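You operate a simulated robot arm through the tools that you are given. There is no shell and no other tool. Be economical: measure what you need, move in short steps, check, and stop when the job is done.

You are at the controls of a simulated robot arm. One attempt, no reset.

JOB
Fetch the label tile that says "Free" from the top of the long table and set it on top of the box sleeve there. Take the pack marked "Lot 57" from the top of the long table and put it on the top of the low table. Put two of the gauge blocks from the top of the long table on the sleeve station. Fetch the grey cartridge from the top of the low table and set it in the low bin. Take the blue pad and leave it on the label station. Put the dark blue bottle on the top of the narrow table. Push the suction lid shut. Do these in any order. Set down upright: gauge block, dark blue bottle.

The check looks at the end state, three seconds after you hand in, the way a careful person would. Anything else that was tipped, shoved, dropped, spilled or broken makes it a failure. A push-on lid holds only when it is set on centred and level and pressed home; a screw cap is set on level and turned clockwise until tight.

ROBOT AND FRAMES
A 7-joint arm with a vacuum gripper on a trunk, on a base that drives. Base frame: it is fixed to the floor where the robot stands at the start and does not move with it; the origin is under the middle of the robot, x ahead of it, y to its left, z up; the surface under the hand at the start is at about z = 850. Units: mm, degrees, N and s.
Its first joint turns from -166.0 to 166.0 degrees. Places, roughly: blue pad (5x5x3 cm) [1800, -100, 800]; box sleeve (16x17x8 cm) [600, -300, 900]; dark blue bottle (6x6x11 cm) [1000, -400, 900]; gauge block [750, 750, 1000]; grey cartridge (5x5x4 cm) [1500, 200, 800]; label pack, sleeve pack [1000, 500, 750]; label station (26x23 cm) [3740, -2980, 920]; label tile [750, 250, 750]; low bin (24x20x10 cm) [1300, 0, 800]; sleeve station (26x23 cm) [3100, -2980, 920]; suction lid [300, 6600, 700]; top of the low table [1500, -200, 800]; top of the narrow table [4000, 2600, 800]. Payload 1.06 kg.
Tool frame: the origin (TCP) lies in the middle of the cups' lips, and z points out of the cups. The gripper has 1 cup of 24 mm across, covering 24 by 24 mm (tool x, y); the bellows give 8 mm. With the vacuum on, a cup seals on a smooth face that it is pressed against (1 to 4 N); it does not hold porous or soft things. The pull reaches 23 N.
Orientation is that of the tool frame in the base frame, as [roll, pitch, yaw] about the fixed x, y, z axes, in that order (R = Rz(yaw) Ry(pitch) Rx(roll)). With the cups facing straight down, the tool's x points along the base's -x, its y along +y and its z along -z.

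CONTROLS
- The arm moves only by the tool arm_command. Its argument "targets" is a list of rows, each a list of 3 entries, a list of its own where there are three numbers: the vacuum: 1 switches it on, -1 off, then the shift along the tool's x, y, z in mm, then the turn, a rotation vector about the tool's x, y, z in degrees. In form: [[vac, [tx, ty, tz], [rx, ry, rz]], ...]. A call has 1 to 12 rows; each row shifts and turns the commanded pose from where the row before left it, along the tool's axes as they then stand. Each row takes 0.2 s and may step no farther than 50 mm and 8.6 degrees from the row before; otherwise, or with a gripper value out of range, the whole call is refused. Where a pose cannot be reached the arm comes as near as it can. A force on the tool above 40 N (or 10 N above the force at the start of the call, whichever is more), or a blocked arm, ends the call early, and 0.2 s more pass. The pull builds up within a second once a cup has sealed. Time passes only in rows, and 0.2 s behind the last, so rows that do not move give it time. The reply holds the time, the measured pose of the TCP, the force on the tool along the base axes and the pull of the vacuum, in the units named above and with some noise, with the torque about the TCP (base axes, N m) and any sound that the robot's microphone picked up.
- Cameras (640 x 400 px; columns grow to the right, rows downward): "scene" is now at [173.7, 193.1, 1479.3]; the picture's right is [-0.20, -0.98, 0.00], its down [-0.69, 0.14, -0.71] and it looks along [0.69, -0.14, -0.71] (base axes); focal length 262 px, centre (320, 200). "wrist" rides on the gripper at [78, 19, -96] in the tool frame; the picture's right is [-0.24, 0.97, 0.00], its down [-0.71, -0.17, -0.69] and it looks along [-0.67, -0.16, 0.73] (tool axes); focal length 243 px, centre (320, 200). There is no depth. A picture from a camera that has moved, and an enlarged one, comes with that camera's place and axes in the base frame and with its lens. The place of the scene camera against the robot may be out by one fixed shift of up to 12 mm in any direction.
- camera(camera): a new picture of that camera. It takes no simulated time.
- steer(legs): drives the robot by 1 to 6 legs, each [ahead, left, turn to the left] in mm, mm and degrees, along the robot's own axes; the way and the turn of a leg run together, so that a leg with both is an arc; at most 1500 mm and 180 degrees a leg. The arm and the cameras ride along, it lands a little off, and it stops where it bumps. It gives what a move gives.
- pan_tilt(pan, tilt): turns the head with the scene camera to pan (to the left, within 120 degrees either way) and tilt (down, from -29 to 69), counted from straight ahead of the robot. It gives what a move gives.
- zoom(camera, box): a new picture of the part [left, top, right, bottom] of that camera's present view, enlarged. It takes no simulated time.
- job_done(): hands the job in; it is judged then, once.

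Go step by step. Nothing tells you exact positions but the pictures and the camera data: compare them with the known pose of the tool, close in by small moves and look again before you grip or let go. The budget is 217 turns and 218 pictures, counting those below and the enlarged ones. Unless the task says otherwise, let go and move clear before handing in, and close with one line.

The tools are called after "Emit:" by a JSON object that holds its "name" and its "arguments". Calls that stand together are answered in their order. arm_command: Moves the arm, as the interface text tells. Its arguments: {"type":"object","properties":{"targets":{"type":"array","items":{"type":"array"}}},"required":["targets"]} The other tools are called the same way: steer (legs) drives the base; pan_tilt (pan, tilt) turns the head that bears the scene camera; camera (camera) takes a picture; zoom (camera, box) takes an enlarged picture of a part of a camera's view; job_done () hands the job in.

At the start:

```text
clock: 0.0
tool_pos: [576.4, 42.8, 1169.9]
orientation: [-179.9, -0.1, -179.9]
wrist_force: [0.1, -0.1, 0.7]
torque: [0.0, -0.01, -0.01]
pull: 0.1
robot x, y, heading: [-2.5, -1.1, 0.2]
head pan, tilt: [-11.5, 45.0]
```

scene: 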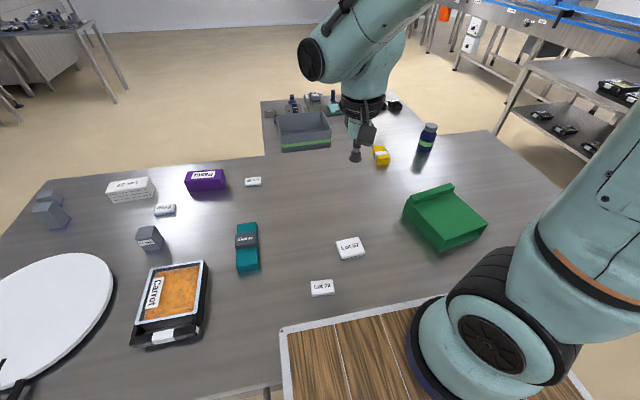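
wrist: 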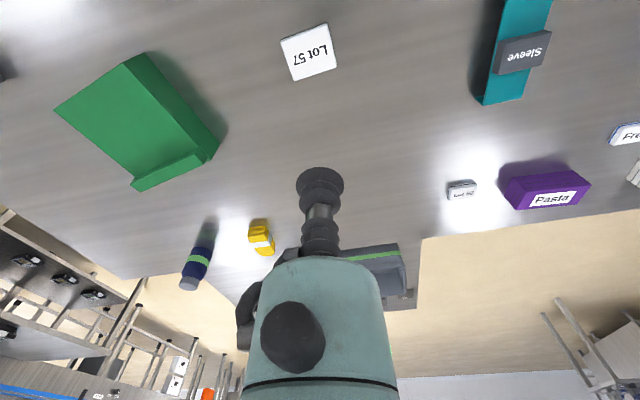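

I see the long table with tiles, packs, a green box sleeve and gauge blocks at left; I'll enlarge parts of the view to read the labels first.

Emit:
{"name": "zoom", "arguments": {"camera": "scene", "box": [20, 150, 270, 306]}}

Emit:
{"name": "zoom", "arguments": {"camera": "scene", "box": [230, 80, 450, 218]}}

Emit:
{"name": "zoom", "arguments": {"camera": "scene", "box": [220, 180, 500, 355]}}

```text
2.56 times, centred on (145, 228) of scene
camera zoom: at [173.7, 193.1, 1479.3], right [-0.2, -0.98, 0.0], down [-0.69, 0.14, -0.71], along [0.69, -0.14, -0.71], focal length 672 px, centre (768, 128)
```

zoom: 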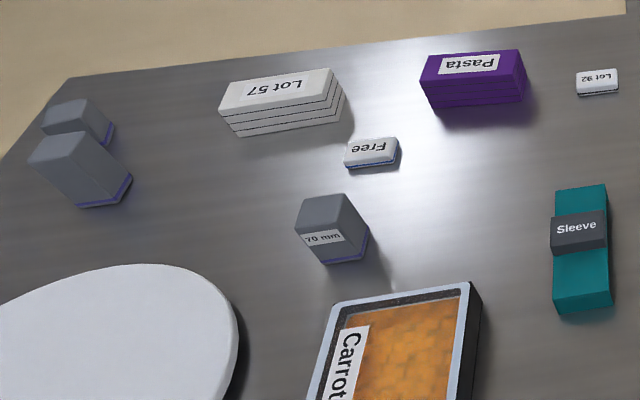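

```text
2.90 times, centred on (340, 149) of scene
camera zoom: at [173.7, 193.1, 1479.3], right [-0.2, -0.98, 0.0], down [-0.69, 0.14, -0.71], along [0.69, -0.14, -0.71], focal length 760 px, centre (262, 348)
```

zoom: 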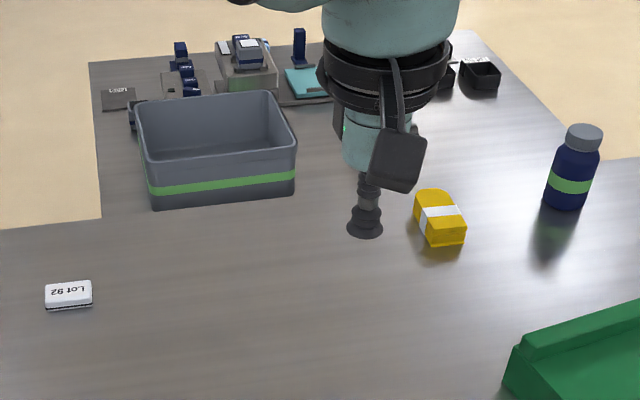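

```text
2.29 times, centred on (360, 268) of scene
camera zoom: at [173.7, 193.1, 1479.3], right [-0.2, -0.98, 0.0], down [-0.69, 0.14, -0.71], along [0.69, -0.14, -0.71], focal length 600 px, centre (229, 46)
```

zoom: 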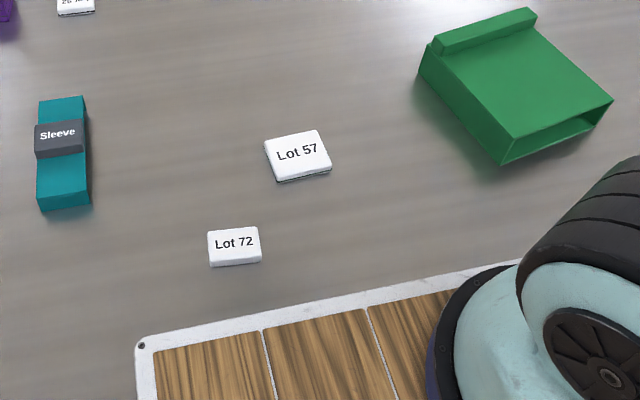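

The white stacked pack is "Lot 57" (there is also a flat Lot 57 tile), and the "Free" tile is near (830, 570). I'll look at the wooden deck in front of me and the far low table.

Emit:
{"name": "pan_tilt", "arguments": {"pan": 0, "tilt": 69}}

Emit:
{"name": "camera", "arguments": {"camera": "scene"}}

Emit:
{"name": "pan_tilt", "arguments": {"pan": 0, "tilt": 25}}

Emit:
{"name": "camera", "arguments": {"camera": "scene"}}

```text
clock: 0.9
tool_pos: [575.3, 43.7, 1169.6]
orientation: [179.9, 0.0, 180.0]
wrist_force: [-1.2, 0.3, -0.1]
torque: [0.03, -0.01, 0.0]
pull: 0.1
robot x, y, heading: [5.0, -1.2, -0.2]
head pan, tilt: [0.0, 68.8]
```

```text
212 pictures are left
camera scene: at [150.0, 209.3, 1450.4], right [0.0, -1.0, 0.0], down [-0.93, 0.0, -0.36], along [0.36, 0.0, -0.93], focal length 262 px, centre (320, 200)
```

scene: 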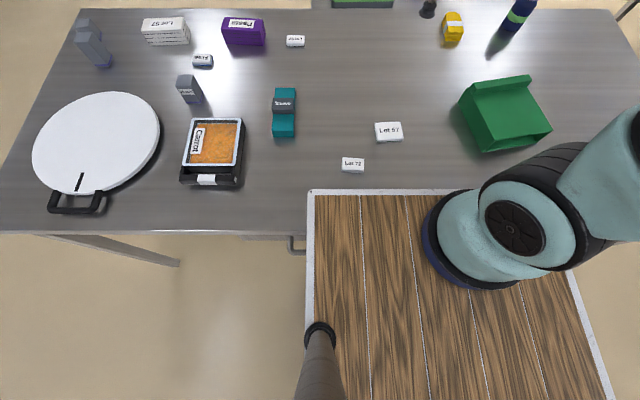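

```text
clock: 2.0
tool_pos: [575.1, 42.5, 1169.2]
orientation: [-180.0, 0.0, 180.0]
wrist_force: [0.2, -1.2, 0.2]
torque: [0.0, 0.0, 0.02]
pull: 0.0
robot x, y, heading: [-1.2, 2.5, -0.1]
head pan, tilt: [0.0, 25.0]
```

```text
211 pictures are left
camera scene: at [186.1, 209.3, 1509.8], right [0.0, -1.0, 0.0], down [-0.42, 0.0, -0.91], along [0.91, 0.0, -0.42], focal length 262 px, centre (320, 200)
```

scene: 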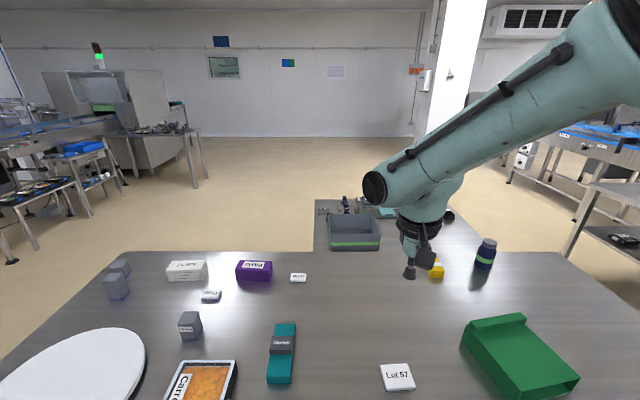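

A deck belonging to my base overhangs the table edge; I'll look at it and the arm's foot to learn clearance, and around behind.

Emit:
{"name": "pan_tilt", "arguments": {"pan": -90, "tilt": 50}}

Emit:
{"name": "camera", "arguments": {"camera": "scene"}}

Emit:
{"name": "pan_tilt", "arguments": {"pan": -120, "tilt": 15}}

Emit:
{"name": "camera", "arguments": {"camera": "scene"}}

Emit:
{"name": "pan_tilt", "arguments": {"pan": 90, "tilt": 10}}

Emit:
{"name": "camera", "arguments": {"camera": "scene"}}

```text
clock: 3.6
tool_pos: [575.0, 44.2, 1168.4]
orientation: [179.9, 0.0, -179.9]
wrist_force: [-0.1, -0.7, 0.2]
torque: [-0.03, -0.01, -0.05]
pull: 0.1
robot x, y, heading: [-2.0, -2.3, -0.0]
head pan, tilt: [-90.0, 50.0]
```

```text
210 pictures are left
camera scene: at [94.0, 132.3, 1472.4], right [-1.0, 0.0, 0.0], down [0.0, 0.77, -0.64], along [0.0, -0.64, -0.77], focal length 262 px, centre (320, 200)
```

scene: 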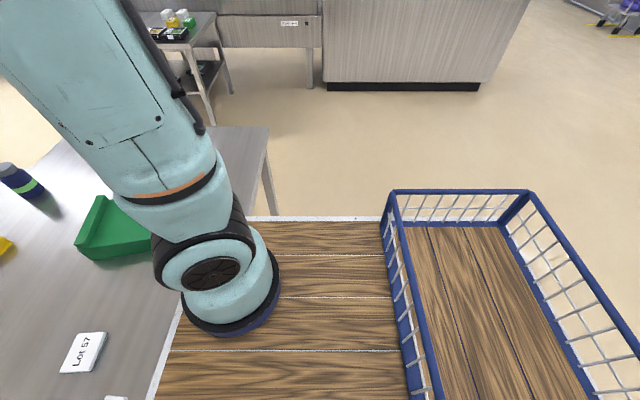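

```text
clock: 4.7
tool_pos: [575.8, 43.9, 1168.5]
orientation: [-180.0, -0.1, 179.9]
wrist_force: [-0.5, -0.2, 0.0]
torque: [0.02, -0.02, -0.03]
pull: 0.0
robot x, y, heading: [-0.0, 1.1, 0.0]
head pan, tilt: [-120.0, 15.0]
```

```text
209 pictures are left
camera scene: at [47.3, 128.4, 1526.0], right [-0.87, 0.5, 0.0], down [0.13, 0.23, -0.97], along [-0.48, -0.84, -0.26], focal length 262 px, centre (320, 200)
```

scene: 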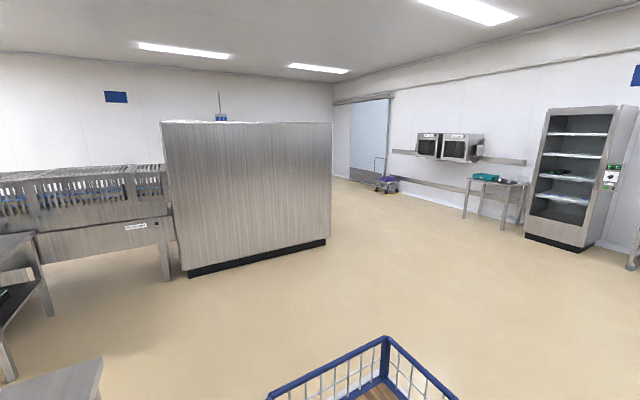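

```text
clock: 7.7
tool_pos: [576.3, 43.5, 1169.5]
orientation: [180.0, 0.0, 180.0]
wrist_force: [-0.7, -0.1, -0.2]
torque: [0.0, 0.01, -0.01]
pull: 0.1
robot x, y, heading: [3.3, 4.7, 0.1]
head pan, tilt: [90.0, 10.0]
```

```text
208 pictures are left
camera scene: at [94.0, 302.3, 1534.2], right [1.0, 0.0, 0.0], down [0.0, -0.17, -0.98], along [0.0, 0.98, -0.17], focal length 262 px, centre (320, 200)
```

scene: 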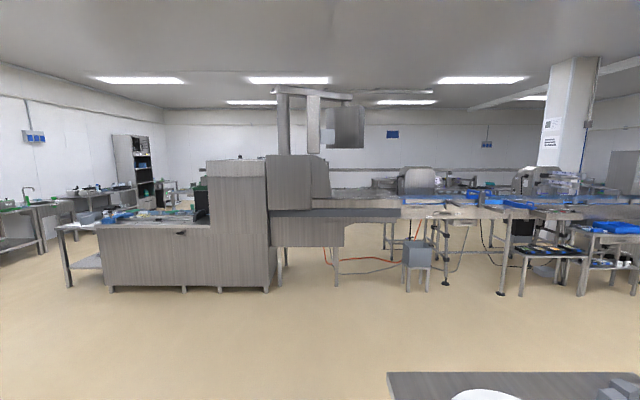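

There's a fenced basket on my rear deck, and the arm foot seems at about (265, -70). Next I move the hand over the "Free" tile and look with the wrist camera.

Emit:
{"name": "arm_command", "arguments": {"targets": [[-1, [-18, 43, 0], [0, 0, 0]], [-1, [-18, 43, 0], [0, 0, 0]], [-1, [-18, 43, 0], [0, 0, 0]], [-1, [-18, 43, 0], [0, 0, 0]], [-1, [-18, 43, 0], [0, 0, 0]], [-1, [-18, 43, 0], [0, 0, 0]], [-1, [-18, 43, 0], [0, 0, 0]], [-1, [-18, 43, 0], [0, 0, 0]], [-1, [-18, 43, 0], [0, 0, 0]], [-1, [-18, 43, 0], [0, 0, 0]], [-1, [0, 43, 45], [0, 0, 0]], [-1, [0, 43, 45], [0, 0, 0]]]}}

Emit:
{"name": "camera", "arguments": {"camera": "wrist"}}

```text
refused: row 11 steps farther than a row can; nothing moved
```

```text
207 pictures are left
camera wrist: at [499.2, 62.4, 1264.6], right [0.24, 0.97, 0.0], down [0.71, -0.17, 0.69], along [0.67, -0.16, -0.73], focal length 243 px, centre (320, 200)
```

wrist: 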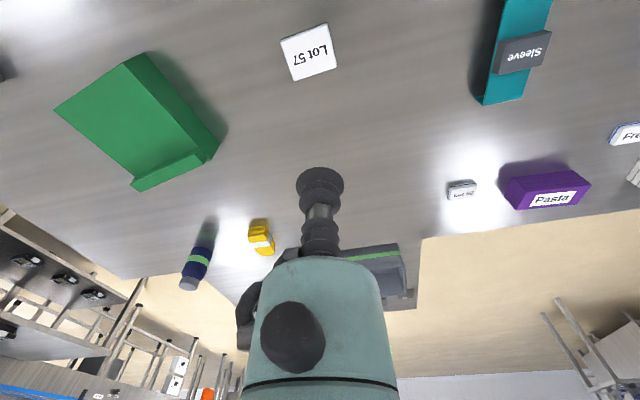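

The move was refused for step length, so I repeat it with shorter last rows.

Emit:
{"name": "arm_command", "arguments": {"targets": [[-1, [-20, 44, 0], [0, 0, 0]], [-1, [-20, 44, 0], [0, 0, 0]], [-1, [-20, 44, 0], [0, 0, 0]], [-1, [-20, 44, 0], [0, 0, 0]], [-1, [-20, 44, 0], [0, 0, 0]], [-1, [-20, 44, 0], [0, 0, 0]], [-1, [-20, 44, 0], [0, 0, 0]], [-1, [-20, 44, 0], [0, 0, 0]], [-1, [-20, 44, 0], [0, 0, 0]], [-1, [-20, 44, 0], [0, 0, 0]], [-1, [-20, 44, 0], [0, 0, 0]], [-1, [0, 40, 0], [0, 0, 0]]]}}

Emit:
{"name": "camera", "arguments": {"camera": "wrist"}}

```text
clock: 10.3
tool_pos: [774.5, 500.1, 1167.6]
orientation: [-179.8, 0.0, 179.9]
wrist_force: [0.5, 0.0, 0.0]
torque: [0.0, 0.02, 0.01]
pull: 0.2
out of reach, approached as far as the arm can: row 11, 12
robot x, y, heading: [-0.2, -3.4, 0.1]
head pan, tilt: [90.0, 10.0]
```

```text
206 pictures are left
camera wrist: at [698.4, 519.7, 1263.3], right [0.23, 0.97, 0.0], down [0.71, -0.17, 0.68], along [0.67, -0.16, -0.73], focal length 243 px, centre (320, 200)
```

wrist: 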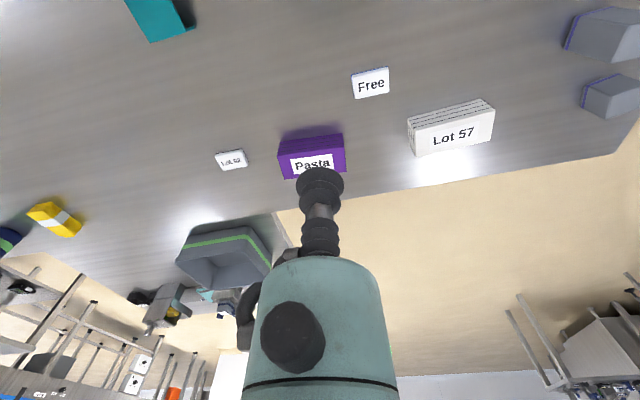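

The "Free" tile computes to (840, 567). I'll lower the hand to gain reach and approach it.

Emit:
{"name": "arm_command", "arguments": {"targets": [[-1, [0, 0, 45], [0, 0, 0]], [-1, [0, 0, 45], [0, 0, 0]], [-1, [0, 0, 45], [0, 0, 0]], [-1, [0, 0, 45], [0, 0, 0]], [-1, [-16, 16, 10], [0, 0, 0]], [-1, [-16, 16, 10], [0, 0, 0]], [-1, [-16, 16, 10], [0, 0, 0]], [-1, [-16, 16, 10], [0, 0, 0]], [-1, [0, 0, 0], [0, 0, 0]]]}}

Emit:
{"name": "camera", "arguments": {"camera": "wrist"}}

```text
clock: 12.3
tool_pos: [796.8, 520.1, 964.4]
orientation: [-179.9, 0.0, -180.0]
wrist_force: [-0.2, -0.3, 0.9]
torque: [-0.01, 0.01, 0.01]
pull: 0.1
out of reach, approached as far as the arm can: row 6, 7, 8
robot x, y, heading: [-0.4, 2.3, -0.2]
head pan, tilt: [90.0, 10.0]
```

```text
205 pictures are left
camera wrist: at [720.2, 539.2, 1059.1], right [0.24, 0.97, 0.0], down [0.71, -0.17, 0.68], along [0.67, -0.16, -0.73], focal length 243 px, centre (320, 200)
```

wrist: 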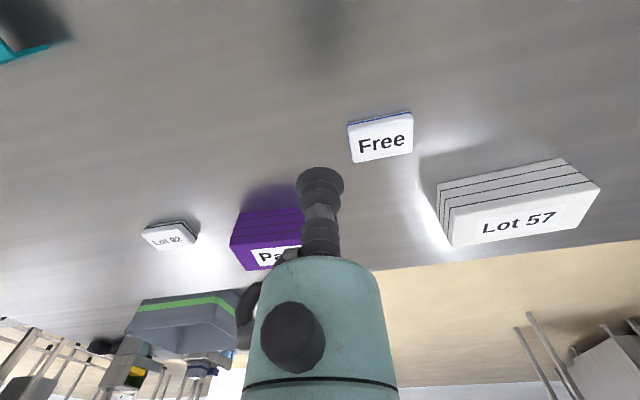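

The tile is at (838, 567), just beyond reach from here; I'll raise the hand and shift the base left 350 mm (and 25 mm back for clearance).

Emit:
{"name": "arm_command", "arguments": {"targets": [[-1, [10, -30, -30], [0, 0, 0]], [-1, [10, -30, -30], [0, 0, 0]], [-1, [10, -30, -30], [0, 0, 0]], [-1, [10, -30, -30], [0, 0, 0]], [-1, [0, -45, 0], [0, 0, 0]], [-1, [0, -45, 0], [0, 0, 0]], [-1, [0, -45, 0], [0, 0, 0]], [-1, [0, -45, 0], [0, 0, 0]], [-1, [0, -45, 0], [0, 0, 0]], [-1, [0, -45, 0], [0, 0, 0]]]}}

Emit:
{"name": "steer", "arguments": {"legs": [[-25, 0, 0], [0, 350, 0]]}}

Emit:
{"name": "pan_tilt", "arguments": {"pan": 0, "tilt": 60}}

Emit:
{"name": "camera", "arguments": {"camera": "scene"}}

Emit:
{"name": "camera", "arguments": {"camera": "wrist"}}

```text
clock: 14.5
tool_pos: [755.8, 129.0, 1084.5]
orientation: [180.0, 0.0, -179.8]
wrist_force: [0.1, 0.1, 0.1]
torque: [-0.02, 0.01, 0.01]
pull: 0.1
robot x, y, heading: [-0.4, -1.9, -0.0]
head pan, tilt: [90.0, 10.0]
```

```text
clock: 17.2
tool_pos: [731.5, 479.5, 1083.9]
orientation: [-179.9, -0.1, -179.8]
wrist_force: [0.0, -0.6, -0.2]
torque: [-0.01, 0.0, 0.01]
pull: 0.1
robot x, y, heading: [-25.1, 349.9, 0.1]
head pan, tilt: [90.0, 10.0]
```

```text
clock: 18.8
tool_pos: [731.1, 477.6, 1083.8]
orientation: [179.9, 0.0, -179.9]
wrist_force: [0.2, 0.0, 0.4]
torque: [0.0, -0.04, 0.02]
pull: 0.1
robot x, y, heading: [-22.4, 349.0, -0.1]
head pan, tilt: [0.0, 60.0]
```

```text
204 pictures are left
camera scene: at [135.2, 558.6, 1459.8], right [0.0, -1.0, 0.0], down [-0.87, 0.0, -0.5], along [0.5, 0.0, -0.87], focal length 262 px, centre (320, 200)
```

scene: 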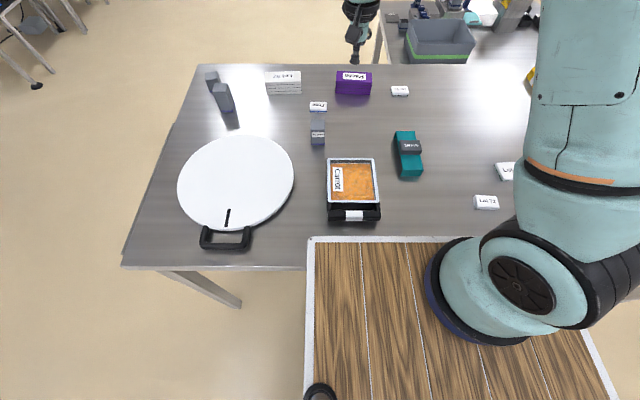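

```text
203 pictures are left
camera wrist: at [654.5, 498.0, 1178.9], right [0.23, 0.97, 0.0], down [0.71, -0.17, 0.69], along [0.67, -0.16, -0.73], focal length 243 px, centre (320, 200)
```

wrist: 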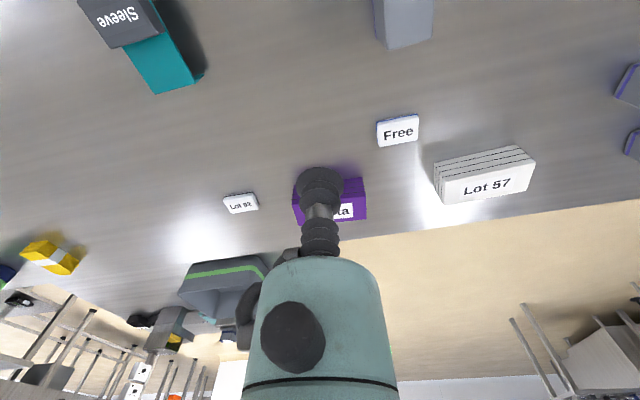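

Driving was accurate and the tile is at (838, 567). I'll move to 35 mm above it and look.

Emit:
{"name": "arm_command", "arguments": {"targets": [[-1, [-21.4, 17.8, 36], [0, 0, 0]], [-1, [-21.4, 17.8, 36], [0, 0, 0]], [-1, [-21.4, 17.8, 36], [0, 0, 0]], [-1, [-21.4, 17.8, 36], [0, 0, 0]], [-1, [-21.4, 17.8, 36], [0, 0, 0]], [-1, [0, 0, 0], [0, 0, 0]]]}}

Emit:
{"name": "camera", "arguments": {"camera": "wrist"}}

```text
clock: 20.2
tool_pos: [837.1, 569.4, 903.9]
orientation: [-179.9, 0.0, -179.9]
wrist_force: [-0.4, 1.2, -0.9]
torque: [-0.02, -0.01, 0.04]
pull: 0.1
robot x, y, heading: [-23.9, 347.3, 0.1]
head pan, tilt: [0.0, 60.0]
```

```text
202 pictures are left
camera wrist: at [761.3, 587.9, 999.0], right [0.23, 0.97, 0.0], down [0.71, -0.17, 0.69], along [0.67, -0.16, -0.73], focal length 243 px, centre (320, 200)
```

wrist: 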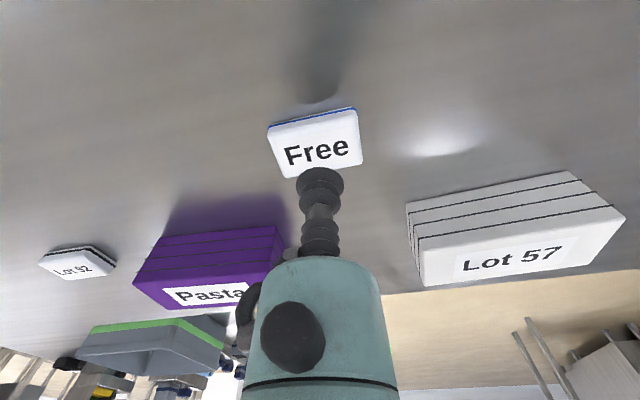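

The cup is aligned within about 2 mm; I descend with vacuum on in small steps.

Emit:
{"name": "arm_command", "arguments": {"targets": [[1, [-1, -2, 25], [0, 0, 0]], [1, [0, 0, 5], [0, 0, 0]], [1, [0, 0, 4], [0, 0, 0]], [1, [0, 0, 3], [0, 0, 0]], [1, [0, 0, 0], [0, 0, 0]]]}}

Emit:
{"name": "camera", "arguments": {"camera": "wrist"}}

```text
clock: 21.4
tool_pos: [839.2, 567.7, 866.6]
orientation: [-179.9, 0.1, -179.8]
wrist_force: [0.9, -0.2, -1.0]
torque: [0.02, -0.01, -0.02]
pull: 23.2
robot x, y, heading: [-27.1, 348.1, 0.2]
head pan, tilt: [0.0, 60.0]
```

```text
201 pictures are left
camera wrist: at [762.5, 585.2, 961.8], right [0.23, 0.97, 0.0], down [0.71, -0.17, 0.68], along [0.67, -0.16, -0.73], focal length 243 px, centre (320, 200)
```

wrist: 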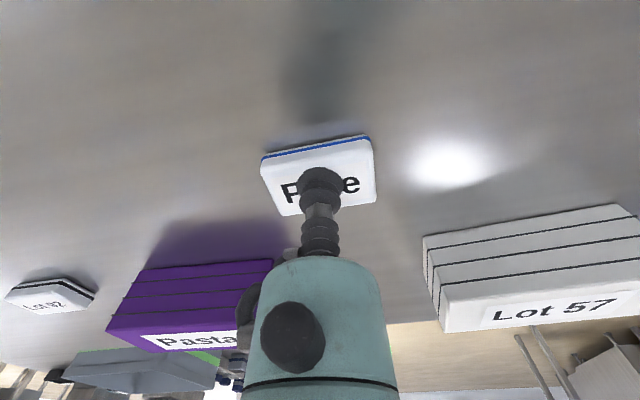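

Sealed (pull 23 N). I lift the tile and carry it toward the green sleeve.

Emit:
{"name": "arm_command", "arguments": {"targets": [[1, [0, 0, -15], [0, 0, 0]], [1, [0, 0, -45], [0, 0, 0]], [1, [0, 0, -45], [0, 0, 0]], [1, [0, 0, -45], [0, 0, 0]], [1, [0, 0, -45], [0, 0, 0]], [1, [15, -46, 0], [0, 0, 0]], [1, [15, -46, 0], [0, 0, 0]], [1, [15, -46, 0], [0, 0, 0]], [1, [15, -46, 0], [0, 0, 0]], [1, [15, -46, 0], [0, 0, 0]], [1, [15, -46, 0], [0, 0, 0]], [1, [15, -46, 0], [0, 0, 0]]]}}

Emit:
{"name": "arm_command", "arguments": {"targets": [[1, [15, -46, 0], [0, 0, 0]], [1, [15, -46, 0], [0, 0, 0]], [1, [15, -46, 0], [0, 0, 0]], [1, [15, -46, 0], [0, 0, 0]], [1, [15, -46, 0], [0, 0, 0]], [1, [15, -46, 0], [0, 0, 0]], [1, [15, -46, 0], [0, 0, 0]], [1, [15, -46, 0], [0, 0, 0]], [1, [15, -46, 0], [0, 0, 0]], [1, [0, 0, 0], [0, 0, 0]]]}}

Emit:
{"name": "camera", "arguments": {"camera": "wrist"}}

```text
clock: 24.0
tool_pos: [734.6, 243.6, 1061.0]
orientation: [180.0, -0.1, -179.7]
wrist_force: [-0.1, 0.7, -0.2]
torque: [-0.03, -0.01, -0.03]
pull: 23.2
robot x, y, heading: [-26.7, 348.3, 0.2]
head pan, tilt: [0.0, 60.0]
```

```text
clock: 26.2
tool_pos: [598.0, -171.4, 1060.5]
orientation: [-179.9, 0.0, -179.9]
wrist_force: [0.5, 1.1, -0.5]
torque: [0.01, -0.03, -0.01]
pull: 22.8
robot x, y, heading: [-25.4, 346.1, 0.2]
head pan, tilt: [0.0, 60.0]
```

```text
200 pictures are left
camera wrist: at [522.2, -152.1, 1157.4], right [0.23, 0.97, 0.0], down [0.71, -0.17, 0.69], along [0.67, -0.16, -0.73], focal length 243 px, centre (320, 200)
```

wrist: 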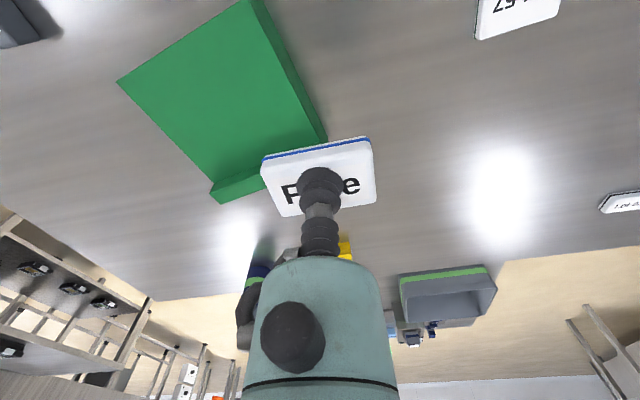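

The sleeve's top centre is near (600, -265); I move over it and look again.

Emit:
{"name": "arm_command", "arguments": {"targets": [[1, [0, -30, 0], [0, 0, 0]], [1, [0, -30, 0], [0, 0, 0]], [1, [0, -30, 0], [0, 0, 0]], [1, [10, 0, 30], [0, 0, 0]], [1, [0, 0, 0], [0, 0, 0]]]}}

Emit:
{"name": "camera", "arguments": {"camera": "wrist"}}

Emit:
{"name": "pan_tilt", "arguments": {"pan": -45, "tilt": 45}}

Emit:
{"name": "camera", "arguments": {"camera": "scene"}}

```text
clock: 27.4
tool_pos: [590.3, -261.1, 1032.2]
orientation: [180.0, 0.0, -179.8]
wrist_force: [0.2, -0.2, -0.1]
torque: [0.01, 0.0, -0.03]
pull: 23.0
robot x, y, heading: [-23.5, 349.5, -0.1]
head pan, tilt: [0.0, 60.0]
```

```text
199 pictures are left
camera wrist: at [513.2, -242.2, 1127.2], right [0.23, 0.97, 0.0], down [0.71, -0.17, 0.68], along [0.67, -0.16, -0.73], focal length 243 px, centre (320, 200)
```

wrist: 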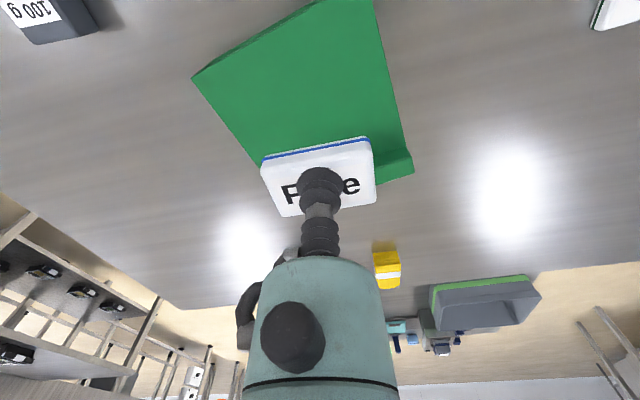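

```text
clock: 28.5
tool_pos: [589.3, -260.1, 1032.3]
orientation: [-179.9, 0.1, -179.9]
wrist_force: [-0.7, 0.5, -0.2]
torque: [0.03, -0.03, 0.02]
pull: 22.8
robot x, y, heading: [-24.5, 351.4, 0.0]
head pan, tilt: [-45.0, 45.0]
```

```text
198 pictures are left
camera scene: at [126.1, 501.0, 1479.3], right [-0.71, -0.71, 0.0], down [-0.5, 0.5, -0.71], along [0.5, -0.5, -0.71], focal length 262 px, centre (320, 200)
```

scene: 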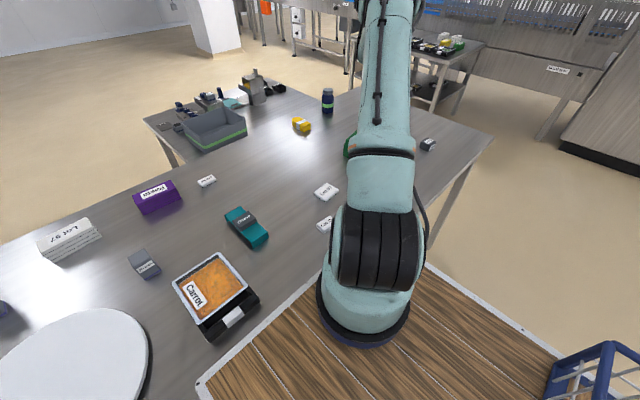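

Triangulating, the sleeve's flat top is at z≈897 with centre near (608, -277). I move there and descend to about 20 mm above, then check.

Emit:
{"name": "arm_command", "arguments": {"targets": [[1, [-18.5, -16.5, 0], [0, 0, 0]], [1, [0, 0, 35], [0, 0, 0]], [1, [0, 0, 30], [0, 0, 0]], [1, [0, 0, 25], [0, 0, 0]], [1, [0, 0, 0], [0, 0, 0]]]}}

Emit:
{"name": "camera", "arguments": {"camera": "wrist"}}

```text
clock: 29.7
tool_pos: [608.5, -276.0, 942.8]
orientation: [-180.0, 0.0, -179.8]
wrist_force: [0.1, 0.9, 1.0]
torque: [0.0, 0.01, 0.01]
pull: 23.1
robot x, y, heading: [-24.2, 352.8, 0.2]
head pan, tilt: [-45.0, 45.0]
```

```text
197 pictures are left
camera wrist: at [532.5, -256.7, 1037.1], right [0.23, 0.97, 0.0], down [0.71, -0.17, 0.68], along [0.67, -0.16, -0.73], focal length 243 px, centre (320, 200)
```

wrist: 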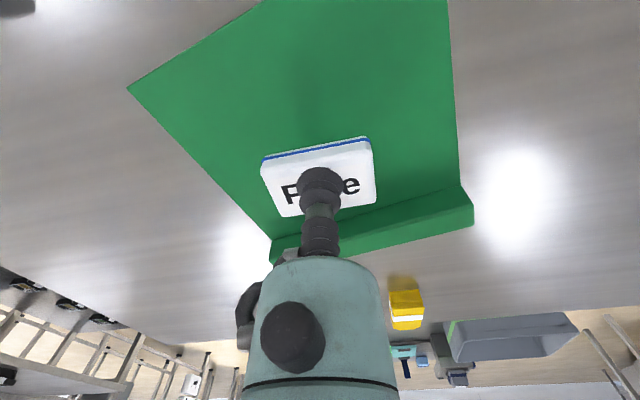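

Well over the flat area and clear of the ridge; I descend in small steps to contact.

Emit:
{"name": "arm_command", "arguments": {"targets": [[1, [0, 0, 15], [0, 0, 0]], [1, [0, 0, 5], [0, 0, 0]], [1, [0, 0, 3], [0, 0, 0]], [1, [0, 0, 3], [0, 0, 0]], [1, [0, 0, 0], [0, 0, 0]]]}}

Emit:
{"name": "zoom", "arguments": {"camera": "wrist", "box": [220, 100, 420, 225]}}

```text
clock: 30.9
tool_pos: [608.9, -275.9, 916.8]
orientation: [-179.8, 0.2, -179.8]
wrist_force: [1.7, 1.3, 17.4]
torque: [0.01, -0.01, -0.02]
pull: 22.6
robot x, y, heading: [-22.3, 350.8, -0.3]
head pan, tilt: [-45.0, 45.0]
```

```text
3.20 times, centred on (320, 162) of wrist
camera zoom: at [532.2, -257.9, 1012.1], right [0.23, 0.97, 0.0], down [0.71, -0.17, 0.69], along [0.67, -0.16, -0.73], focal length 776 px, centre (320, 320)
```

zoom: 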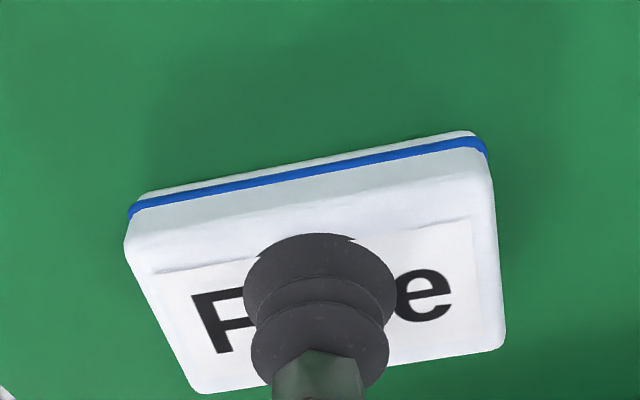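

In contact with 17 N; I ease up 3 mm, release, wait and withdraw.

Emit:
{"name": "arm_command", "arguments": {"targets": [[1, [0, 0, -3], [0, 0, 0]], [-1, [0, 0, 0], [0, 0, 0]], [-1, [0, 0, 0], [0, 0, 0]], [-1, [0, 0, 0], [0, 0, 0]], [-1, [0, 0, -3], [0, 0, 0]], [-1, [0, 0, -20], [0, 0, 0]], [-1, [0, 0, -40], [0, 0, 0]], [-1, [0, 20, -40], [0, 0, 0]]]}}

Emit:
{"name": "camera", "arguments": {"camera": "wrist"}}

```text
clock: 32.7
tool_pos: [608.4, -256.7, 1022.5]
orientation: [179.9, -0.1, -179.9]
wrist_force: [0.2, 0.3, -0.1]
torque: [0.02, 0.02, -0.04]
pull: 0.0
robot x, y, heading: [-25.9, 347.2, 0.3]
head pan, tilt: [-45.0, 45.0]
```

```text
195 pictures are left
camera wrist: at [532.1, -238.4, 1117.1], right [0.23, 0.97, 0.0], down [0.71, -0.17, 0.68], along [0.67, -0.16, -0.73], focal length 243 px, centre (320, 200)
```

wrist: 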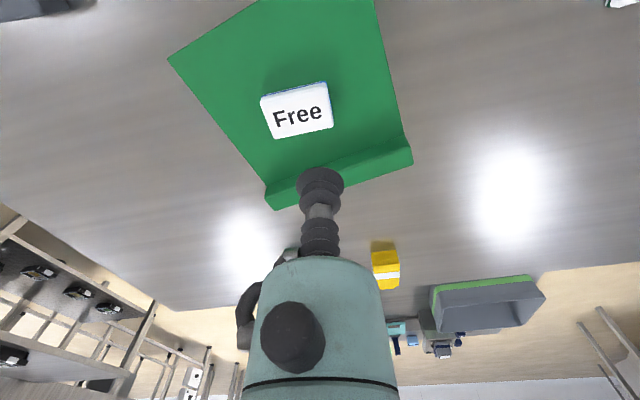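

The tile sits well on the sleeve. Next I retract the arm and drive round to the far side of the long table (about x 1650, y 750, facing back), from where both the pack and the low table should be in reach.

Emit:
{"name": "arm_command", "arguments": {"targets": [[-1, [0, 45, -15], [0, 0, 0]], [-1, [0, 45, -15], [0, 0, 0]], [-1, [0, 45, -15], [0, 0, 0]], [-1, [0, 45, -15], [0, 0, 0]], [-1, [0, 45, -15], [0, 0, 0]], [-1, [0, 45, -15], [0, 0, 0]], [-1, [0, 45, -15], [0, 0, 0]], [-1, [0, 45, -15], [0, 0, 0]], [-1, [0, 45, -15], [0, 0, 0]], [-1, [0, 45, -15], [0, 0, 0]], [-1, [0, 45, 0], [0, 0, 0]], [-1, [0, 45, 0], [0, 0, 0]]]}}

Emit:
{"name": "steer", "arguments": {"legs": [[-250, 0, 0], [0, 1400, 0], [1450, 0, 0], [600, 0, 0]]}}

Emit:
{"name": "pan_tilt", "arguments": {"pan": -90, "tilt": 30}}

Emit:
{"name": "camera", "arguments": {"camera": "scene"}}

```text
clock: 35.3
tool_pos: [608.1, 282.6, 1172.5]
orientation: [-180.0, 0.0, -180.0]
wrist_force: [-0.7, -0.8, -0.6]
torque: [0.05, 0.02, 0.0]
pull: 0.0
robot x, y, heading: [-25.8, 350.0, 0.3]
head pan, tilt: [-45.0, 45.0]
```

```text
clock: 53.4
tool_pos: [2404.0, 1695.9, 1171.3]
orientation: [-180.0, 0.0, -179.3]
wrist_force: [0.7, 0.3, 0.0]
torque: [0.01, 0.0, 0.01]
pull: 0.1
robot x, y, heading: [1774.6, 1754.9, 0.8]
head pan, tilt: [-45.0, 45.0]
```

```text
clock: 54.6
tool_pos: [2403.5, 1696.1, 1170.4]
orientation: [180.0, 0.0, -179.3]
wrist_force: [0.1, 0.8, 0.2]
torque: [-0.01, 0.01, -0.04]
pull: 0.1
robot x, y, heading: [1770.4, 1754.6, 0.6]
head pan, tilt: [-90.0, 30.0]
```

```text
194 pictures are left
camera scene: at [1863.0, 1876.2, 1501.9], right [-1.0, -0.01, 0.0], down [-0.01, 0.5, -0.87], along [0.01, -0.87, -0.5], focal length 262 px, centre (320, 200)
```

scene: 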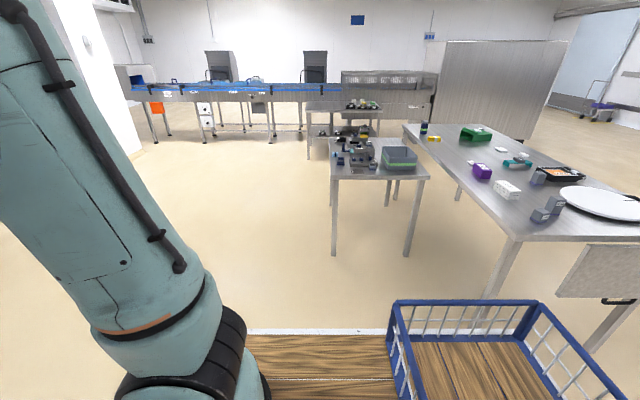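

The low table is visible with the bin near its corner beside the long table; I'll enlarge that part.

Emit:
{"name": "zoom", "arguments": {"camera": "scene", "box": [310, 120, 440, 201]}}

```text
4.92 times, centred on (375, 160) of scene
camera zoom: at [1863.0, 1876.2, 1501.9], right [-1.0, -0.01, 0.0], down [-0.01, 0.5, -0.87], along [0.01, -0.87, -0.5], focal length 1292 px, centre (49, 394)
```

zoom: 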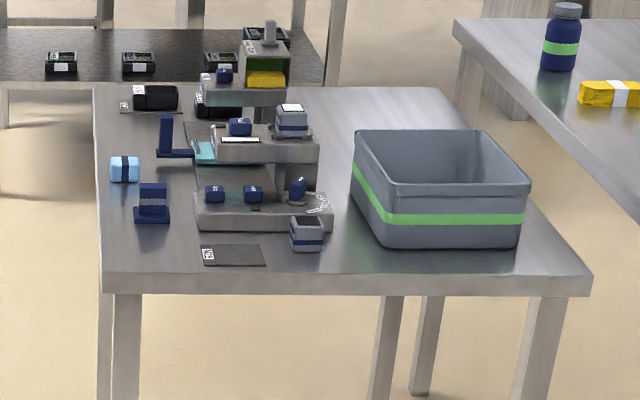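

I turn to face the long table from its far side and shift to about (1650, 750).

Emit:
{"name": "steer", "arguments": {"legs": [[0, 0, 179.3], [0, 1000, 0], [120, 0, 0]]}}

Emit:
{"name": "pan_tilt", "arguments": {"pan": 60, "tilt": 50}}

Emit:
{"name": "camera", "arguments": {"camera": "scene"}}

Emit:
{"name": "camera", "arguments": {"camera": "wrist"}}

```text
clock: 67.9
tool_pos: [1014.1, 835.1, 1171.8]
orientation: [-180.0, 0.0, -0.7]
wrist_force: [0.3, 0.6, -0.5]
torque: [-0.02, 0.01, 0.01]
pull: 0.0
robot x, y, heading: [1645.8, 759.9, 179.1]
head pan, tilt: [-90.0, 30.0]
```

```text
clock: 70.2
tool_pos: [1012.8, 834.8, 1169.9]
orientation: [-179.9, 0.0, -0.7]
wrist_force: [-1.1, 0.6, -1.0]
torque: [-0.01, 0.03, 0.0]
pull: 0.0
robot x, y, heading: [1645.5, 761.3, 179.5]
head pan, tilt: [60.0, 50.0]
```

```text
192 pictures are left
camera scene: at [1496.9, 483.5, 1472.4], right [-0.86, 0.51, 0.0], down [0.39, 0.66, -0.64], along [-0.33, -0.55, -0.77], focal length 262 px, centre (320, 200)
```

scene: 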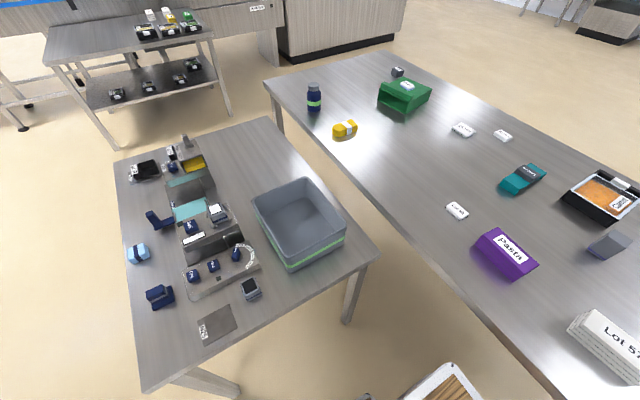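

```text
191 pictures are left
camera wrist: at [1092.6, 814.6, 1266.5], right [-0.25, -0.97, 0.0], down [-0.71, 0.18, 0.69], along [-0.66, 0.17, -0.73], focal length 243 px, centre (320, 200)
```

wrist: 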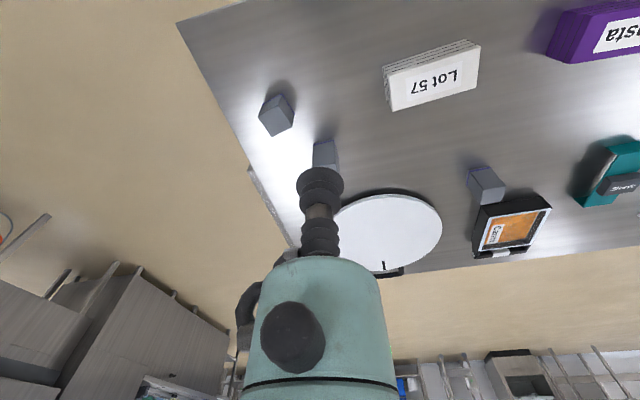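

Excellent view of the low table; I enlarge it to identify the pad, the cartridge and a free place for the pack.

Emit:
{"name": "zoom", "arguments": {"camera": "scene", "box": [110, 120, 390, 295]}}

Emit:
{"name": "zoom", "arguments": {"camera": "scene", "box": [110, 230, 290, 342]}}

```text
2.29 times, centred on (250, 208) of scene
camera zoom: at [1496.9, 483.5, 1472.4], right [-0.86, 0.51, 0.0], down [0.39, 0.66, -0.64], along [-0.33, -0.55, -0.77], focal length 600 px, centre (480, 183)
```

zoom: 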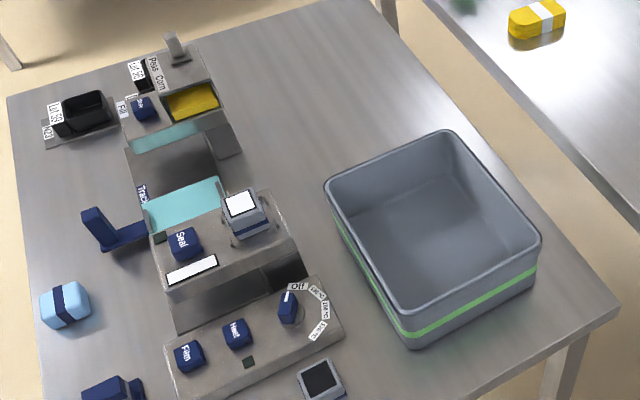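

```text
3.56 times, centred on (200, 286) of scene
camera zoom: at [1496.9, 483.5, 1472.4], right [-0.86, 0.51, 0.0], down [0.39, 0.66, -0.64], along [-0.33, -0.55, -0.77], focal length 933 px, centre (747, -106)
```

zoom: 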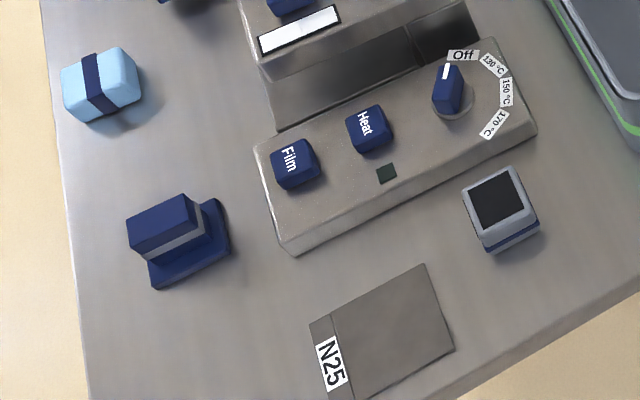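

Light-blue pad at about (1783,-151), grey cartridge near (1519,145), and a free area near (1490,165) for the pack once the cartridge is gone. I shift the base closer and swing the hand to the cartridge.

Emit:
{"name": "steer", "arguments": {"legs": [[60, 110, 0.5]]}}

Emit:
{"name": "arm_command", "arguments": {"targets": [[-1, [8, 45, 0], [0, 0, 0]], [-1, [8, 45, 0], [0, 0, 0]], [-1, [8, 45, 0], [0, 0, 0]], [-1, [8, 45, 0], [0, 0, 0]], [-1, [8, 45, 0], [0, 0, 0]], [-1, [8, 45, 0], [0, 0, 0]], [-1, [8, 45, 0], [0, 0, 0]], [-1, [8, 45, 0], [0, 0, 0]], [-1, [8, 45, 0], [0, 0, 0]], [-1, [8, 45, 0], [0, 0, 0]], [-1, [8, 45, 0], [0, 0, 0]], [-1, [8, 45, 0], [0, 0, 0]]]}}

Emit:
{"name": "arm_command", "arguments": {"targets": [[-1, [48, 0, 0], [0, 0, 0]], [-1, [48, 0, 0], [0, 0, 0]], [-1, [48, 0, 0], [0, 0, 0]], [-1, [48, 0, 0], [0, 0, 0]], [-1, [48, 0, 10], [0, 0, 0]], [-1, [48, 0, 10], [0, 0, 0]], [-1, [48, 0, 10], [0, 0, 0]], [-1, [48, 0, 10], [0, 0, 0]], [-1, [48, 0, 10], [0, 0, 0]], [-1, [0, 0, 45], [0, 0, 0]], [-1, [0, 0, 45], [0, 0, 0]]]}}

Emit:
{"name": "camera", "arguments": {"camera": "wrist"}}

```text
clock: 71.5
tool_pos: [952.1, 719.1, 1171.9]
orientation: [180.0, 0.0, -0.3]
wrist_force: [0.7, 0.3, -0.2]
torque: [0.01, -0.03, 0.03]
pull: 0.1
robot x, y, heading: [1586.3, 650.1, 179.9]
head pan, tilt: [60.0, 50.0]
```

```text
clock: 74.1
tool_pos: [1045.5, 177.9, 1172.0]
orientation: [179.9, 0.1, -0.3]
wrist_force: [-0.5, 0.7, -0.5]
torque: [-0.04, 0.01, -0.04]
pull: 0.1
robot x, y, heading: [1585.9, 649.6, 179.8]
head pan, tilt: [60.0, 50.0]
```

```text
clock: 76.5
tool_pos: [1471.8, 175.6, 1032.4]
orientation: [179.9, 0.0, -0.8]
wrist_force: [0.6, 0.6, 0.7]
torque: [0.01, 0.06, 0.01]
pull: 0.0
robot x, y, heading: [1579.8, 648.3, 179.8]
head pan, tilt: [60.0, 50.0]
```

```text
188 pictures are left
camera wrist: at [1551.2, 156.4, 1128.2], right [-0.25, -0.97, 0.0], down [-0.71, 0.18, 0.68], along [-0.66, 0.17, -0.73], focal length 243 px, centre (320, 200)
```

wrist: 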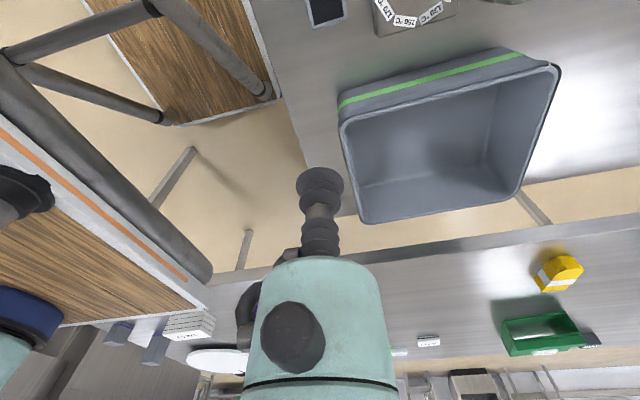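

The cartridge is at the top edge of view, about (1520,153). I shift the hand back toward +x and lower to see it properly.

Emit:
{"name": "arm_command", "arguments": {"targets": [[-1, [35, 12, 30], [0, 0, 0]], [-1, [13, 10, 45], [0, 0, 0]], [-1, [0, 0, 45], [0, 0, 0]], [-1, [0, 0, 0], [0, 0, 0]]]}}

Emit:
{"name": "camera", "arguments": {"camera": "wrist"}}

```text
clock: 77.2
tool_pos: [1472.5, 109.9, 1056.5]
orientation: [170.1, -3.9, -6.0]
wrist_force: [-0.4, -0.4, -0.2]
torque: [0.0, -0.01, 0.02]
pull: 0.0
robot x, y, heading: [1584.7, 648.2, 179.9]
head pan, tilt: [60.0, 50.0]
stopped in row 3: the arm was blocked; the commanded pose is now the measured one
```

```text
187 pictures are left
camera wrist: at [1544.6, 100.7, 1158.3], right [-0.34, -0.93, 0.15], down [-0.72, 0.36, 0.6], along [-0.61, 0.1, -0.79], focal length 243 px, centre (320, 200)
```

wrist: 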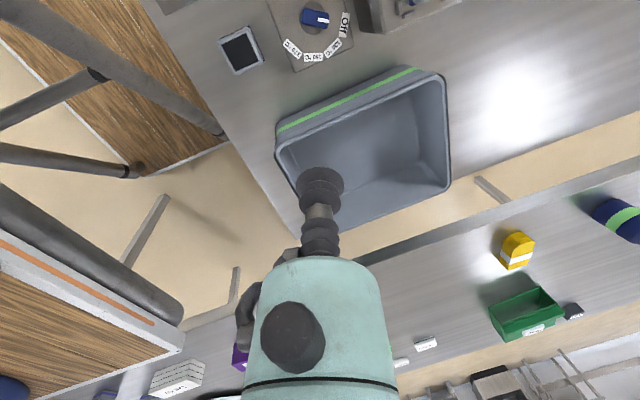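

The arm was blocked (the mast stands on my left side), so working to the left is bad. I level the hand, retreat along the way I came, and will re-park facing the low table instead.

Emit:
{"name": "arm_command", "arguments": {"targets": [[-1, [0, -20, -25], [4, -1.6, -2.4]], [-1, [0, -20, -25], [4, -1.6, -2.4]], [-1, [0, -10, -25], [1.9, -0.7, -1.2]], [-1, [-40, 0, -20], [0, 0, 0]], [-1, [-45, 0, 0], [0, 0, 0]], [-1, [-45, 0, 0], [0, 0, 0]], [-1, [-45, 0, 0], [0, 0, 0]], [-1, [-45, 0, 0], [0, 0, 0]], [-1, [-45, 0, 0], [0, 0, 0]], [-1, [-45, 0, 0], [0, 0, 0]], [-1, [-45, 0, 0], [0, 0, 0]]]}}

Emit:
{"name": "camera", "arguments": {"camera": "scene"}}

```text
clock: 79.6
tool_pos: [1121.2, 169.4, 1147.4]
orientation: [-180.0, 0.6, -0.2]
wrist_force: [-0.1, -0.3, 0.5]
torque: [0.02, 0.01, 0.0]
pull: 0.0
robot x, y, heading: [1583.6, 648.6, 179.9]
head pan, tilt: [60.0, 50.0]
```

```text
186 pictures are left
camera scene: at [1438.8, 372.6, 1472.4], right [-0.86, 0.5, 0.0], down [0.39, 0.66, -0.64], along [-0.32, -0.56, -0.77], focal length 262 px, centre (320, 200)
```

scene: 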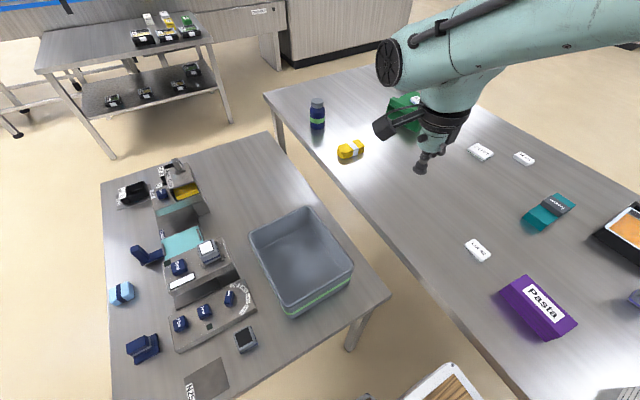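

Nothing was disturbed. I swing the hand over the "Lot 57" pack now, since it's in front of me, to pick it before re-parking.

Emit:
{"name": "arm_command", "arguments": {"targets": [[-1, [-12, -45, 0], [0, 0, 0]], [-1, [-12, -45, 0], [0, 0, 0]], [-1, [-12, -45, 0], [0, 0, 0]], [-1, [-12, -45, 0], [0, 0, 0]], [-1, [-12, -45, 0], [0, 0, 0]], [-1, [-12, -45, 0], [0, 0, 0]], [-1, [-12, -45, 10], [0, 0, 0]], [-1, [-12, -45, 10], [0, 0, 0]], [-1, [-12, -45, 10], [0, 0, 0]], [-1, [-12, -45, 10], [0, 0, 0]], [-1, [-12, -45, 10], [0, 0, 0]], [-1, [-12, -25, 40], [0, 0, 0]]]}}

Emit:
{"name": "camera", "arguments": {"camera": "wrist"}}

```text
clock: 82.2
tool_pos: [978.6, 690.4, 1059.0]
orientation: [-180.0, 0.7, -0.2]
wrist_force: [-0.1, 0.6, -0.4]
torque: [0.01, 0.01, -0.01]
pull: 0.1
robot x, y, heading: [1587.6, 648.6, 180.1]
head pan, tilt: [60.0, 50.0]
```

```text
185 pictures are left
camera wrist: at [1059.6, 671.5, 1152.2], right [-0.24, -0.97, 0.0], down [-0.7, 0.17, 0.69], along [-0.67, 0.16, -0.72], focal length 243 px, centre (320, 200)
```

wrist: 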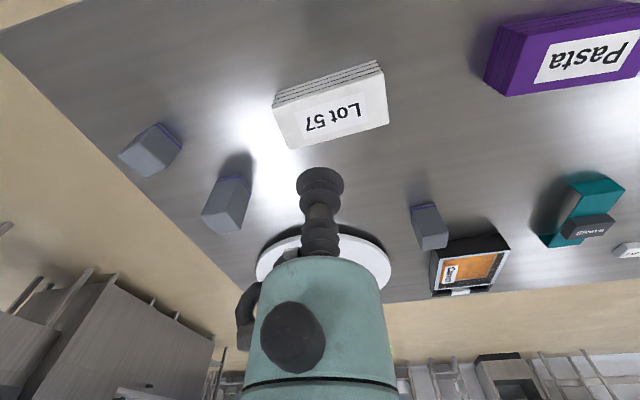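

The pack's top centre computes near (942, 683). I lower towards it and check again.

Emit:
{"name": "arm_command", "arguments": {"targets": [[-1, [-37, 7, 30], [0, 0, 0]], [-1, [0, 0, 45], [0, 0, 0]], [-1, [0, 0, 40], [0, 0, 0]], [-1, [0, 0, 0], [0, 0, 0]]]}}

Emit:
{"name": "camera", "arguments": {"camera": "wrist"}}

```text
clock: 83.2
tool_pos: [940.5, 682.0, 944.0]
orientation: [-180.0, 0.6, -0.3]
wrist_force: [-0.7, -0.5, 0.3]
torque: [0.0, -0.01, -0.01]
pull: 0.1
robot x, y, heading: [1585.6, 653.3, 179.8]
head pan, tilt: [60.0, 50.0]
```

```text
184 pictures are left
camera wrist: at [1020.8, 663.8, 1037.4], right [-0.24, -0.97, 0.0], down [-0.7, 0.17, 0.69], along [-0.67, 0.16, -0.72], focal length 243 px, centre (320, 200)
```

wrist: 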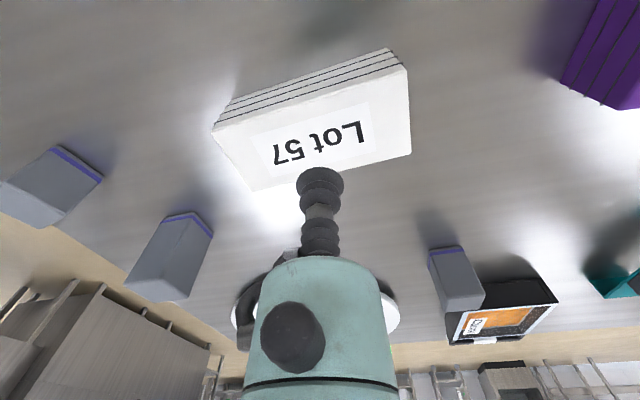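

Centre is about (940, 688); I correct by 6 mm and descend with vacuum on.

Emit:
{"name": "arm_command", "arguments": {"targets": [[1, [0, -6, 30], [0, 0, 0]], [1, [0, 0, 8], [0, 0, 0]], [1, [0, 0, 5], [0, 0, 0]], [1, [0, 0, 4], [0, 0, 0]], [1, [0, 0, 0], [0, 0, 0]]]}}

Emit:
{"name": "camera", "arguments": {"camera": "wrist"}}

```text
clock: 84.4
tool_pos: [939.7, 688.9, 896.0]
orientation: [180.0, 0.7, -0.3]
wrist_force: [-1.6, 2.7, 10.1]
torque: [0.02, -0.08, -0.05]
pull: 23.1
robot x, y, heading: [1588.2, 650.9, 180.2]
head pan, tilt: [60.0, 50.0]
```

```text
183 pictures are left
camera wrist: at [1020.0, 670.2, 990.2], right [-0.24, -0.97, 0.0], down [-0.7, 0.17, 0.69], along [-0.67, 0.16, -0.72], focal length 243 px, centre (320, 200)
```

wrist: 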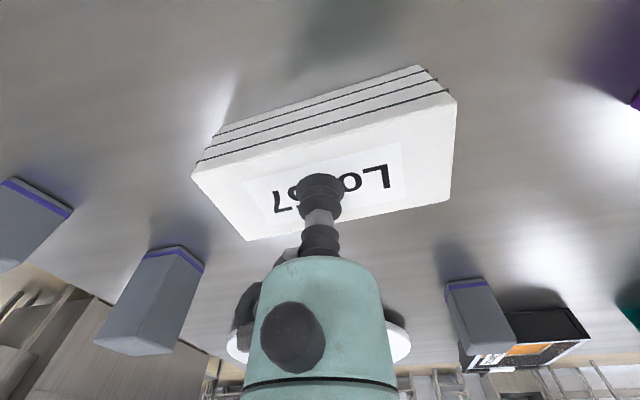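

Sealed; I lift it straight up and check the load.

Emit:
{"name": "arm_command", "arguments": {"targets": [[1, [0, 0, -10], [0, 0, 0]], [1, [0, 0, -20], [0, 0, 0]], [1, [0, 0, -40], [0, 0, 0]], [1, [0, 0, -45], [0, 0, 0]], [1, [0, 0, -45], [0, 0, 0]], [1, [0, 0, -45], [0, 0, 0]], [1, [0, 0, 0], [0, 0, 0]], [1, [0, 0, 0], [0, 0, 0]]]}}

Emit:
{"name": "camera", "arguments": {"camera": "wrist"}}

```text
clock: 86.2
tool_pos: [941.9, 688.0, 1101.4]
orientation: [179.9, 0.7, -0.2]
wrist_force: [-0.1, 0.1, -2.7]
torque: [-0.01, -0.03, -0.01]
pull: 23.1
robot x, y, heading: [1583.7, 650.1, 180.0]
head pan, tilt: [60.0, 50.0]
```

```text
182 pictures are left
camera wrist: at [1021.8, 669.4, 1194.8], right [-0.24, -0.97, 0.0], down [-0.7, 0.17, 0.69], along [-0.67, 0.16, -0.72], focal length 243 px, centre (320, 200)
```

wrist: 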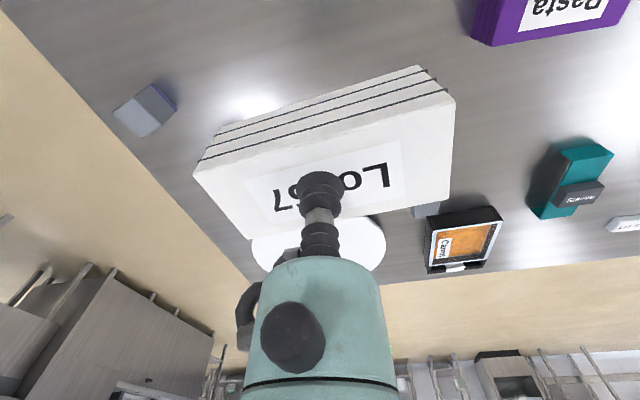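

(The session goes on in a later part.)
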